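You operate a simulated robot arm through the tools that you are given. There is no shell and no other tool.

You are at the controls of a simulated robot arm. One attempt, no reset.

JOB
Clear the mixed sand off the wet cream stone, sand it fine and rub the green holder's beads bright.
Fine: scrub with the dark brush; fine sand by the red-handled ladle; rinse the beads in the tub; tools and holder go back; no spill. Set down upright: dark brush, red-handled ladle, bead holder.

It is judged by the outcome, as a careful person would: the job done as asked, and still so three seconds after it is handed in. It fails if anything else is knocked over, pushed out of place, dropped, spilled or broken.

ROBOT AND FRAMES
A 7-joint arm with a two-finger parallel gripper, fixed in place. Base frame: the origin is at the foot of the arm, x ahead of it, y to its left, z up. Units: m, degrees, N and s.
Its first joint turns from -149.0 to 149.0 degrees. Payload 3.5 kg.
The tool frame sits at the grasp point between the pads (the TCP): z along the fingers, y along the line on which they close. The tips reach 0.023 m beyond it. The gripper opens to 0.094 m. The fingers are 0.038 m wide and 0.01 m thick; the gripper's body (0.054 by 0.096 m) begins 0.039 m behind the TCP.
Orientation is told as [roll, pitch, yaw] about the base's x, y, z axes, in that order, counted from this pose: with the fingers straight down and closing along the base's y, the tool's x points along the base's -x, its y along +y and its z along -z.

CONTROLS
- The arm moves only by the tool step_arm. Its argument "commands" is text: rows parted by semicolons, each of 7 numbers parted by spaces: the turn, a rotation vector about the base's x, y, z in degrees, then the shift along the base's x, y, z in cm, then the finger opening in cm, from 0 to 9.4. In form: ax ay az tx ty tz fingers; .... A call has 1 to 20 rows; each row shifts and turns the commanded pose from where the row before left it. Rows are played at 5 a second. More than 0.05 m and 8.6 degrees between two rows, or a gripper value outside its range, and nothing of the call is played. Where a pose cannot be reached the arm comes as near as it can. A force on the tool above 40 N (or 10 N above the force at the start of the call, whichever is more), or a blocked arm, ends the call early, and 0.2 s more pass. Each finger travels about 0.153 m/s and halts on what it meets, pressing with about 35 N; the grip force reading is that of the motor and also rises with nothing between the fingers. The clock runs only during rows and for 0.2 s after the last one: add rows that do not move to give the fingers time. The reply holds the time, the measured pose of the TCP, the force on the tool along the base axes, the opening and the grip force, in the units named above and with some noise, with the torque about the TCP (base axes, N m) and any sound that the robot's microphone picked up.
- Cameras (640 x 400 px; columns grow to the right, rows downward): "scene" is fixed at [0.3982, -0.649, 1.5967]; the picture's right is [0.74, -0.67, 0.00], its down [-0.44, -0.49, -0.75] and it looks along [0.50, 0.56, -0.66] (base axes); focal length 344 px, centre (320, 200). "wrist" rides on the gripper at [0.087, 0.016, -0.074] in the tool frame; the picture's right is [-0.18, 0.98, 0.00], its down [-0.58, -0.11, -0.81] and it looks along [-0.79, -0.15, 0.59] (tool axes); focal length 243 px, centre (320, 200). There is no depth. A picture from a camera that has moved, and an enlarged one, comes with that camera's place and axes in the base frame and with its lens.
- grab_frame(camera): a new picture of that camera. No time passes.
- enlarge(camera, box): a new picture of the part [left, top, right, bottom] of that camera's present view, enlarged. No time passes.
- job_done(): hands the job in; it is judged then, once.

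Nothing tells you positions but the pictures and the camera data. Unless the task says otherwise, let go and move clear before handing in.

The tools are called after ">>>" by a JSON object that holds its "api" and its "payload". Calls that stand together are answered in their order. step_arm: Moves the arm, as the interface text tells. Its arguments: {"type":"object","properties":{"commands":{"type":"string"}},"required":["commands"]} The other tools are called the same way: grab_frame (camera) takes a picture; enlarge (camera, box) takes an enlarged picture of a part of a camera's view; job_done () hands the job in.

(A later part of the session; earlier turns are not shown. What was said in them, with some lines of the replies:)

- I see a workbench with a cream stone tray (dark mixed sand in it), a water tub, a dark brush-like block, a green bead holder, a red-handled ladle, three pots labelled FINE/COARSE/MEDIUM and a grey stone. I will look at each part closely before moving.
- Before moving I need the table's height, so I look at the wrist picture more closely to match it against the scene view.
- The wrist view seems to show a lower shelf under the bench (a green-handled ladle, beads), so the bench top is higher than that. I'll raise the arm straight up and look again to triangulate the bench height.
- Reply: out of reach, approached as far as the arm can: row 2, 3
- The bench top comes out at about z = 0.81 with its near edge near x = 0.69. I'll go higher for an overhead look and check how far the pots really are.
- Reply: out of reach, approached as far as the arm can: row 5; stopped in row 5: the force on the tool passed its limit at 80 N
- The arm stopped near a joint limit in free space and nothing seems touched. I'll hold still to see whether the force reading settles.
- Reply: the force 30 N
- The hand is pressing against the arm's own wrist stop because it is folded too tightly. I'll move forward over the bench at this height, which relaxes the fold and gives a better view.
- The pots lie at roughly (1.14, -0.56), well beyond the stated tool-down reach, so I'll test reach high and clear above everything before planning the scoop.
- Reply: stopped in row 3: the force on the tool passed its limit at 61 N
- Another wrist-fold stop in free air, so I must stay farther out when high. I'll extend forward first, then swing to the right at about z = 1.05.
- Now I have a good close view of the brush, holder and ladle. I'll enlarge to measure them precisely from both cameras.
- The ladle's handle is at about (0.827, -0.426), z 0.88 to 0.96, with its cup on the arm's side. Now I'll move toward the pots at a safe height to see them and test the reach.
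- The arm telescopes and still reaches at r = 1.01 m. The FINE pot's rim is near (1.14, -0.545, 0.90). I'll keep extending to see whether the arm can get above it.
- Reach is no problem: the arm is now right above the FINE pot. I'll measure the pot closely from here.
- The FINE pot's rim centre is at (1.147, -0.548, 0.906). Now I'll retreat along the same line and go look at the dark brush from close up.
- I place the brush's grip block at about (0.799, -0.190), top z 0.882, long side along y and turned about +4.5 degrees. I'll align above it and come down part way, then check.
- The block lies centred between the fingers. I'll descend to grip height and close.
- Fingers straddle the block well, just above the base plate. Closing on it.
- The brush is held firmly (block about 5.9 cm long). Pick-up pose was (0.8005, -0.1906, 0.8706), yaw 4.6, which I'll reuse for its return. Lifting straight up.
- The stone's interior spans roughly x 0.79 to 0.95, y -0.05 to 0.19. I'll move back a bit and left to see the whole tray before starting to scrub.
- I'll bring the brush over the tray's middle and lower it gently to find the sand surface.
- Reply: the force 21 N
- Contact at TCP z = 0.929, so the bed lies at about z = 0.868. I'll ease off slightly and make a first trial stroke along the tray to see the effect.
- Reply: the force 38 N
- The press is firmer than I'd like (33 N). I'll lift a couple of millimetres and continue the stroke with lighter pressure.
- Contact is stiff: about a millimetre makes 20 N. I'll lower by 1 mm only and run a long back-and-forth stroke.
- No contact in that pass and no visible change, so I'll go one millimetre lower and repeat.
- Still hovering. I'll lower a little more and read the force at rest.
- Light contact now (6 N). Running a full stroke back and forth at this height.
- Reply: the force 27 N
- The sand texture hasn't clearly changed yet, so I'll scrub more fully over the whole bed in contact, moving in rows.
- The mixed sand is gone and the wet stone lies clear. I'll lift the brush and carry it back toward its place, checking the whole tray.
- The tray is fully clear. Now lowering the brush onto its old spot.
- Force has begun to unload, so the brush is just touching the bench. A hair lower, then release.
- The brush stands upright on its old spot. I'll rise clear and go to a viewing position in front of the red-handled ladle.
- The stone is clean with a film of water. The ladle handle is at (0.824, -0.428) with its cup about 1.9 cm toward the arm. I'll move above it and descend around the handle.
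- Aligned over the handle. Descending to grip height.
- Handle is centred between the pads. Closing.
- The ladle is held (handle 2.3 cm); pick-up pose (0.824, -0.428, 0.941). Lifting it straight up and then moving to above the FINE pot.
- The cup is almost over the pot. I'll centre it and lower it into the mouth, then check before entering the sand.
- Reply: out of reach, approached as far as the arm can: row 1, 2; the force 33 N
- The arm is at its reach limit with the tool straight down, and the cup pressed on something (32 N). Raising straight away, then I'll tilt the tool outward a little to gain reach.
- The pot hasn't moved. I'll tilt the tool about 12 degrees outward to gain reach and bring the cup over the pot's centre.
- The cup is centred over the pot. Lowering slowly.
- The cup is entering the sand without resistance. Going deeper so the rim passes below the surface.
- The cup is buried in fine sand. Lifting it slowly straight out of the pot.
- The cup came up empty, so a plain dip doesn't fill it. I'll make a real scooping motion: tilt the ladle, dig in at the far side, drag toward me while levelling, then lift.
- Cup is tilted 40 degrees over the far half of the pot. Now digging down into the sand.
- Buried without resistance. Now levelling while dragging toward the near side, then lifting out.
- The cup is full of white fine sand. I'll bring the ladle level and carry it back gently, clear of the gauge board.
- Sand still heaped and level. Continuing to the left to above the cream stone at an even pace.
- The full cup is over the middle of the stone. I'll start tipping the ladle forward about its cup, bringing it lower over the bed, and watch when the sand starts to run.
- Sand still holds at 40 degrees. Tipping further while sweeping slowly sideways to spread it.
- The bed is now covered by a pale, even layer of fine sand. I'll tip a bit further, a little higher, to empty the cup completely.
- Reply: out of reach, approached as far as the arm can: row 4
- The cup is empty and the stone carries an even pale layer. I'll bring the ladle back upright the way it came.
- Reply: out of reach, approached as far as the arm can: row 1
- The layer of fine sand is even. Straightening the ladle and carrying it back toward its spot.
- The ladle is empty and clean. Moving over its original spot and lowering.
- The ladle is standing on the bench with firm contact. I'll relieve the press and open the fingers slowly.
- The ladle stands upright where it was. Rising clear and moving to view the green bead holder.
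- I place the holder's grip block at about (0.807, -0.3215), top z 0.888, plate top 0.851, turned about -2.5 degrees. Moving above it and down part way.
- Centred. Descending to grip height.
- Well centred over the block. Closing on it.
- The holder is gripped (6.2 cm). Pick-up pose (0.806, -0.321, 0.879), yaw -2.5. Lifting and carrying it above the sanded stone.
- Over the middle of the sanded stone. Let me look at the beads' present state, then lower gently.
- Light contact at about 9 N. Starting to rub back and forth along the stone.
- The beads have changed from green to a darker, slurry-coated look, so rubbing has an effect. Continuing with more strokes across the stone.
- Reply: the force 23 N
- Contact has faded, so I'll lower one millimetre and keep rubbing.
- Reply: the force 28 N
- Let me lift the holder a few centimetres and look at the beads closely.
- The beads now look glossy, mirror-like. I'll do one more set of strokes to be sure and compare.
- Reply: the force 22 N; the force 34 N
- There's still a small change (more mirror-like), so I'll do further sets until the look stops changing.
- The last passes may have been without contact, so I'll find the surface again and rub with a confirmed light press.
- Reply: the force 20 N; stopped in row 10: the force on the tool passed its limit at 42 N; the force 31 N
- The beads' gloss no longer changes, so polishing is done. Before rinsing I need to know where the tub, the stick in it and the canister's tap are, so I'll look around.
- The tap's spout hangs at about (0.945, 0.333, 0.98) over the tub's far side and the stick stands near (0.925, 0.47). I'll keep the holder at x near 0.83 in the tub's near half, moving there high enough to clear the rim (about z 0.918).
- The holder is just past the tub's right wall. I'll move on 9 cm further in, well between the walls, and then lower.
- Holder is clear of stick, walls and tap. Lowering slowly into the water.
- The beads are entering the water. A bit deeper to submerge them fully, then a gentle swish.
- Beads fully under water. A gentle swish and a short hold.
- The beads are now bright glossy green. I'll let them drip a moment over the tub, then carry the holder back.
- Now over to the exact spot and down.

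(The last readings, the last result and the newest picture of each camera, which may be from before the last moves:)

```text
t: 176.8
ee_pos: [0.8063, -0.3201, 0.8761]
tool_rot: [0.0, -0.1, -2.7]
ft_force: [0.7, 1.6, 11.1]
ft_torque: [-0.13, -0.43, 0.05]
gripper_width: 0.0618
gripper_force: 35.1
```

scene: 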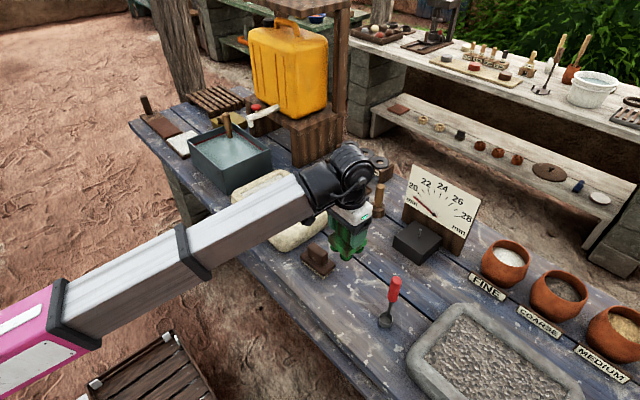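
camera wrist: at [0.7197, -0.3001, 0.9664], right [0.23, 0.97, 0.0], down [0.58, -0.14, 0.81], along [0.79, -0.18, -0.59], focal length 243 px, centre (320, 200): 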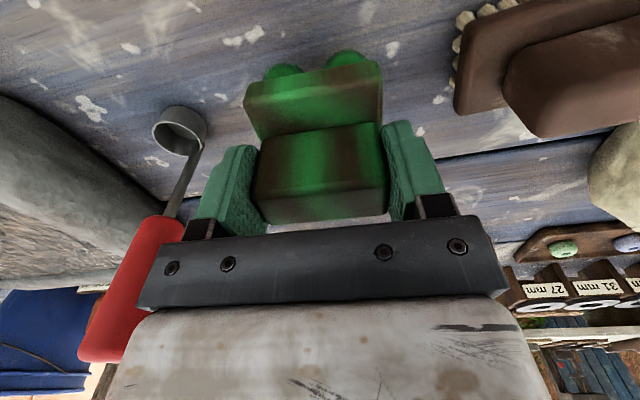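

The holder stands on the bench (11 N). Releasing slowly.

>>> {"api": "step_arm", "payload": {"commands": "0 0 0 0 0 0.04 3; 0 0 0 0 0 0 6; 0 0 0 0 0 0 6.4; 0 0 0 0 0 0 7; 0 0 0 0 0 0 8; 0 0 0 0 0 0 9.4; 0 0 0 0 0 0 9.4"}}

>>> {"api": "grab_frame", "payload": {"camera": "wrist"}}

>>> {"api": "enlarge", "payload": {"camera": "scene", "box": [310, 230, 420, 330]}}

```text
t: 178.4
ee_pos: [0.806, -0.3205, 0.8755]
tool_rot: [0.0, 0.0, -2.6]
ft_force: [-0.3, 0.2, 0.5]
ft_torque: [-0.01, -0.01, 0.02]
gripper_width: 0.0939
gripper_force: 0.1
```

```text
taken
camera wrist: at [0.7196, -0.301, 0.9512], right [0.23, 0.97, 0.0], down [0.58, -0.14, 0.81], along [0.79, -0.18, -0.59], focal length 243 px, centre (320, 200)
```

wrist: 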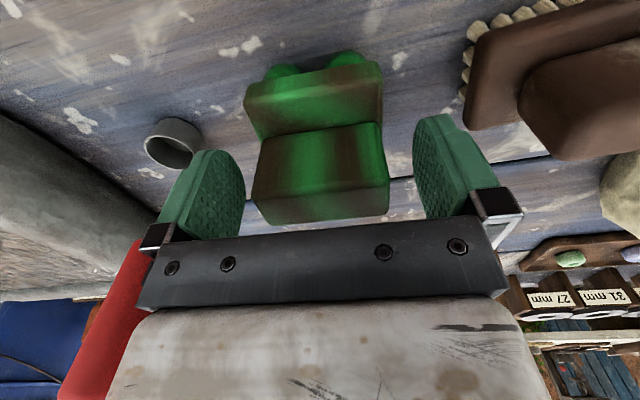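

```text
4.00 times, centred on (365, 280) of scene
camera zoom: at [0.3982, -0.649, 1.5967], right [0.74, -0.67, 0.0], down [-0.44, -0.49, -0.75], along [0.5, 0.56, -0.66], focal length 1377 px, centre (140, -120)
```

zoom: 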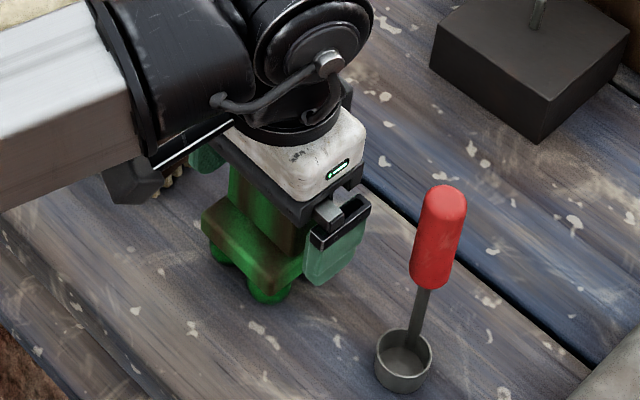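

Released. Rising straight up and backing away to inspect everything.

>>> {"api": "step_arm", "payload": {"commands": "0 0 0 0 0 2 9.4; 0 0 0 0 0 3 9.4; 0 0 0 0 0 3 9.4; 0 0 0 0 0 2 9.4; 0 0 0.6 -3 2 0 9.4; 0 0 1 -3 2 0 9.4; 0 0 1 -3 2 -0.5 9.4; 0 0 0 -3 2 -1 9.4; 0 0 0 -2 2 -1 9.4; 0 0 0 0 0 0 9.4"}}

>>> {"api": "grab_frame", "payload": {"camera": "scene"}}

>>> {"api": "grab_frame", "payload": {"camera": "wrist"}}

>>> {"api": "enlarge", "payload": {"camera": "scene", "box": [290, 225, 450, 325]}}

```text
t: 180.6
ee_pos: [0.6677, -0.2203, 0.9506]
tool_rot: [-0.1, 0.0, 0.0]
ft_force: [0.1, -0.4, -0.3]
ft_torque: [-0.01, -0.01, -0.01]
gripper_width: 0.094
gripper_force: 0.1
```

```text
taken
```

scene: 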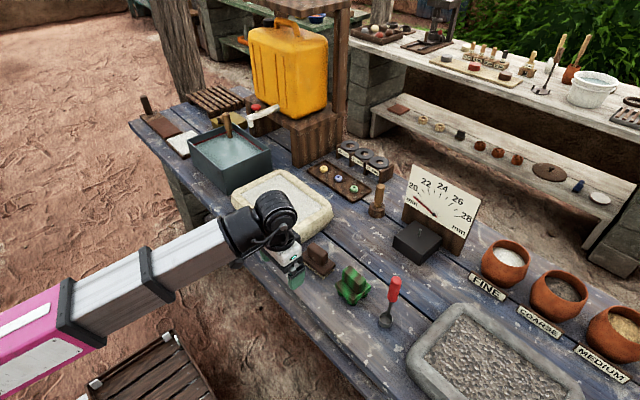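

```text
taken
camera wrist: at [0.5794, -0.2051, 1.0259], right [0.18, 0.98, 0.0], down [0.58, -0.11, 0.81], along [0.79, -0.15, -0.59], focal length 243 px, centre (320, 200)
```

wrist: 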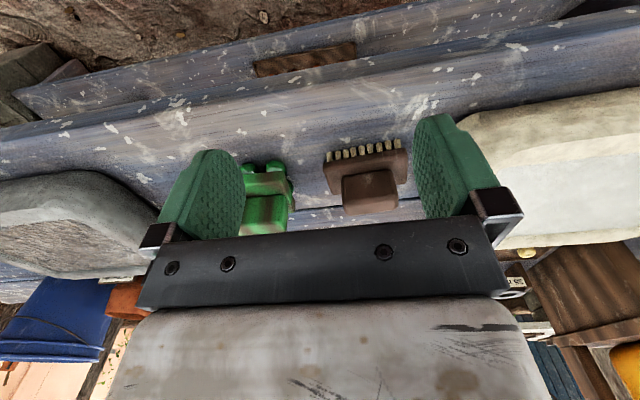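

```text
4.00 times, centred on (370, 275) of scene
camera zoom: at [0.3982, -0.649, 1.5967], right [0.74, -0.67, 0.0], down [-0.44, -0.49, -0.75], along [0.5, 0.56, -0.66], focal length 1377 px, centre (120, -100)
```

zoom: 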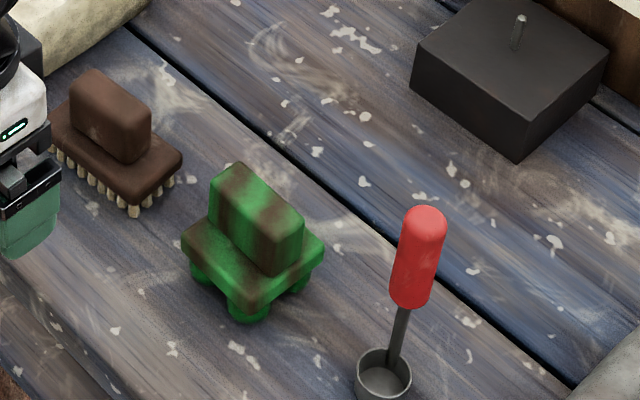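

Everything looks in place. I'll back the arm off the bench completely and do a final check of stone, tub, pots and tools.

>>> {"api": "step_arm", "payload": {"commands": "0 0 0 -3 1 -1 9.4; 0 0 0 -3 2 -1.5 9.4; 0 0 0 -3 3 -2 9.4; 0 0 0 -2 3 -3 9.4; 0 0 0 -2 3 -4 9.4; 0 0 0 0 3 -4 9.4; 0 0 0 0 3 -4 9.4; 0 0 0 0 3 -4 9.4; 0 0 0 0 0 0 9.4"}}

>>> {"api": "grab_frame", "payload": {"camera": "scene"}}

>>> {"api": "enlarge", "payload": {"camera": "scene", "box": [220, 150, 420, 275]}}

>>> {"api": "enlarge", "payload": {"camera": "scene", "box": [290, 225, 450, 325]}}

>>> {"api": "enlarge", "payload": {"camera": "scene", "box": [440, 220, 640, 345]}}

>>> {"api": "enlarge", "payload": {"camera": "scene", "box": [130, 70, 290, 200]}}

```text
refused: row 5 steps farther than a row can; nothing moved
```

```text
taken
```

scene: 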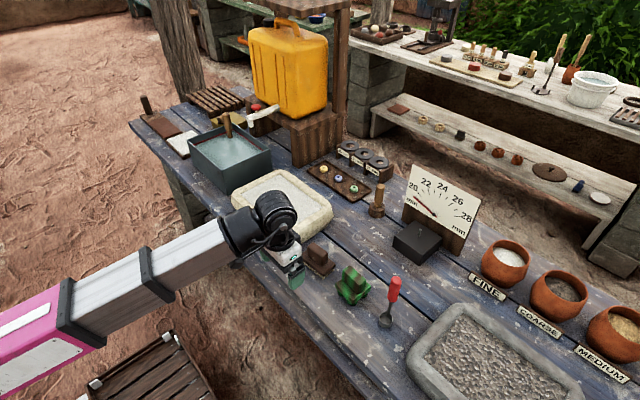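

```text
3.20 times, centred on (320, 212) of scene
camera zoom: at [0.3982, -0.649, 1.5967], right [0.74, -0.67, 0.0], down [-0.44, -0.49, -0.75], along [0.5, 0.56, -0.66], focal length 1101 px, centre (320, 160)
```

zoom: 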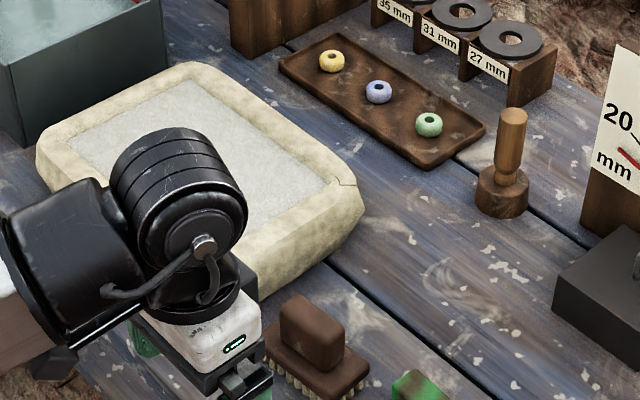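

```text
4.00 times, centred on (370, 275) of scene
camera zoom: at [0.3982, -0.649, 1.5967], right [0.74, -0.67, 0.0], down [-0.44, -0.49, -0.75], along [0.5, 0.56, -0.66], focal length 1377 px, centre (120, -100)
```

zoom: 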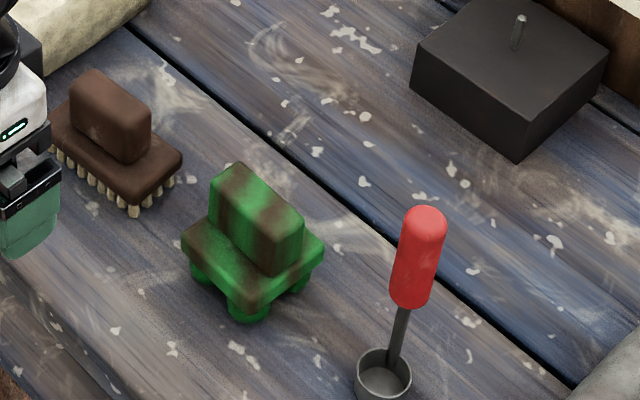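

```text
3.20 times, centred on (540, 282) of scene
camera zoom: at [0.3982, -0.649, 1.5967], right [0.74, -0.67, 0.0], down [-0.44, -0.49, -0.75], along [0.5, 0.56, -0.66], focal length 1101 px, centre (-384, -64)
```

zoom: 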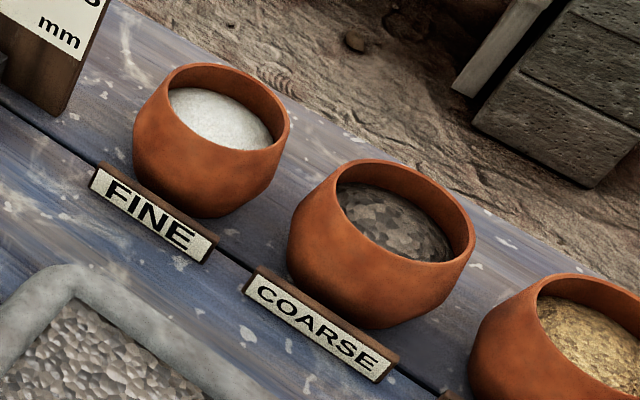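

```text
3.08 times, centred on (210, 135) of scene
camera zoom: at [0.3982, -0.649, 1.5967], right [0.74, -0.67, 0.0], down [-0.44, -0.49, -0.75], along [0.5, 0.56, -0.66], focal length 1059 px, centre (658, 400)
```

zoom: 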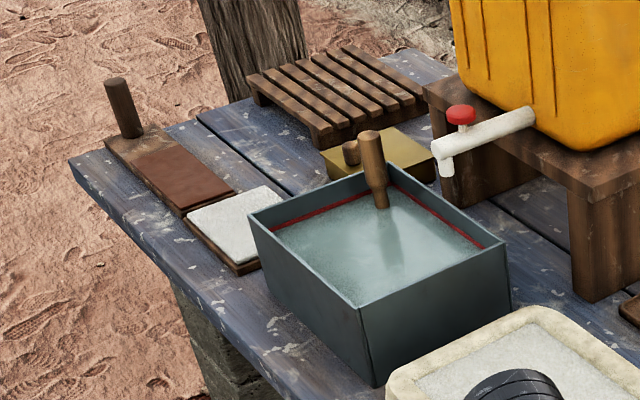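

>>> {"api": "enlarge", "payload": {"camera": "scene", "box": [325, 255, 385, 315]}}

>>> {"api": "step_arm", "payload": {"commands": "0 0 0 -3 1 -1 9.4; 0 0 0 -3 2 -1.5 9.4; 0 0 0 -3 3 -2 9.4; 0 0 0 -2 3 -2 9.4; 0 0 0 0 3 -3 9.4; 0 0 0 0 3 -3.5 9.4; 0 0 0 0 3 -3.5 9.4; 0 0 0 0 2 -3.5 9.4; 0 0 0 0 0 0 9.4"}}

>>> {"api": "grab_frame", "payload": {"camera": "scene"}}

>>> {"api": "enlarge", "payload": {"camera": "scene", "box": [220, 150, 420, 275]}}

```text
6.67 times, centred on (355, 285) of scene
camera zoom: at [0.3982, -0.649, 1.5967], right [0.74, -0.67, 0.0], down [-0.44, -0.49, -0.75], along [0.5, 0.56, -0.66], focal length 2294 px, centre (87, -367)
```

zoom: 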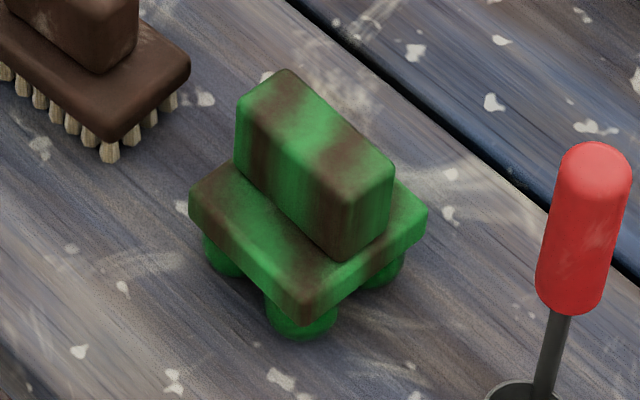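

```text
t: 182.6
ee_pos: [0.5554, -0.0187, 0.7494]
tool_rot: [0.0, 0.1, 0.0]
ft_force: [0.2, 0.5, 0.8]
ft_torque: [0.02, -0.01, 0.02]
gripper_width: 0.0941
gripper_force: 0.0
```

```text
taken
```

scene: 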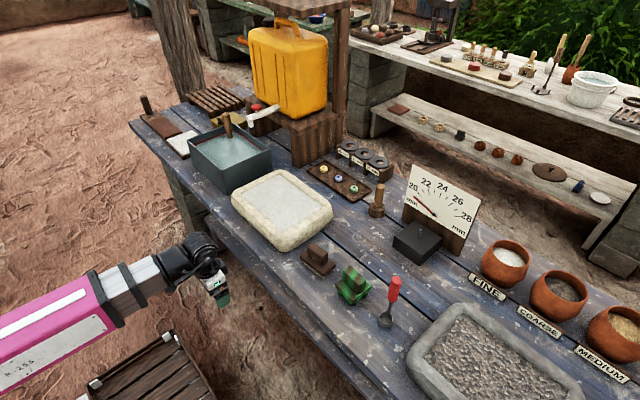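

```text
3.20 times, centred on (320, 212) of scene
camera zoom: at [0.3982, -0.649, 1.5967], right [0.74, -0.67, 0.0], down [-0.44, -0.49, -0.75], along [0.5, 0.56, -0.66], focal length 1101 px, centre (320, 160)
```

zoom: 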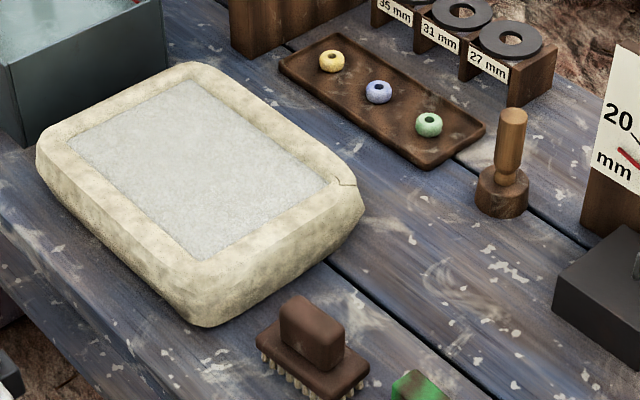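

>>> {"api": "enlarge", "payload": {"camera": "scene", "box": [360, 260, 440, 340]}}

>>> {"api": "enlarge", "payload": {"camera": "scene", "box": [290, 230, 390, 310]}}

```text
5.00 times, centred on (400, 300) of scene
camera zoom: at [0.3982, -0.649, 1.5967], right [0.74, -0.67, 0.0], down [-0.44, -0.49, -0.75], along [0.5, 0.56, -0.66], focal length 1721 px, centre (-80, -300)
```

zoom: 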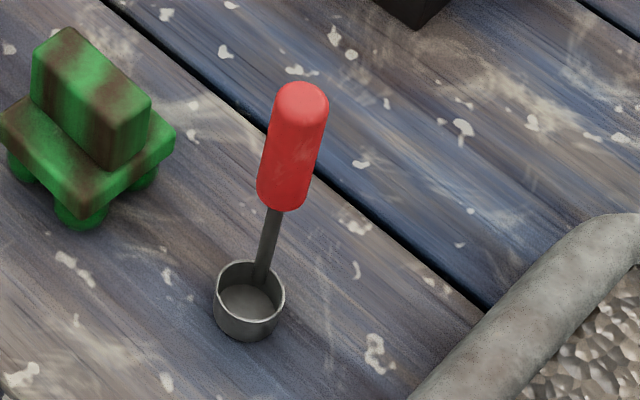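

```text
5.00 times, centred on (340, 270) of scene
camera zoom: at [0.3982, -0.649, 1.5967], right [0.74, -0.67, 0.0], down [-0.44, -0.49, -0.75], along [0.5, 0.56, -0.66], focal length 1721 px, centre (220, -150)
```

zoom: 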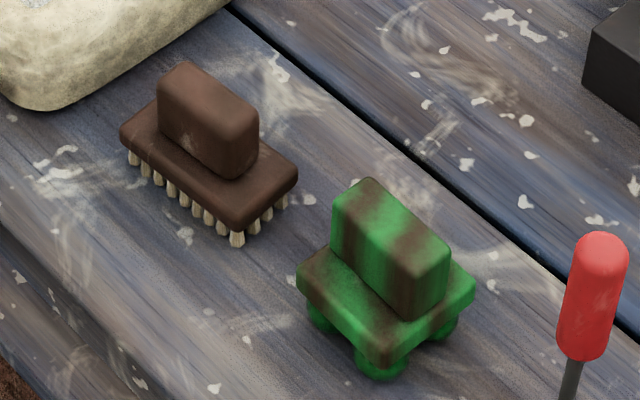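

The mixed sand is off the cream stone and it carries an even layer of fine sand. The beads are polished and rinsed. The brush, ladle and holder stand upright within a few millimetres of where they started. The stone, pots, tub and gauge are as they were, nothing was spilled, and the arm is clear, so I'm handing in.

>>> {"api": "job_done", "payload": {}}

```text
The job is handed in.
```

I handed the job in. The mixed sand is off the cream stone, the stone carries an even layer of fine sand, and the green holder's beads are polished and rinsed bright. The result of the judging has not come back.

- **Scrubbing:** the dark brush cleared the whole bed, leaving the wet stone bare.
- **Sanding:** one full scoop of fine sand with the red-handled ladle covered the stone. A first straight dip came up empty. Before that the cup pressed something inside the FINE pot at about 32 N; the pot did not move.
- **Beads:** I rubbed until their shine stopped changing, then rinsed them in the tub. They came out glossy green. One rubbing pass was cut short at 42 N; I saw no damage.
- **Putting back:** brush, ladle and holder stand upright within a few millimetres of where they started. The ladle's handle may be turned slightly about its own axis.

In the last pictures nothing else on the bench had moved, I saw no spilled sand or water, and the arm was clear of the bench.
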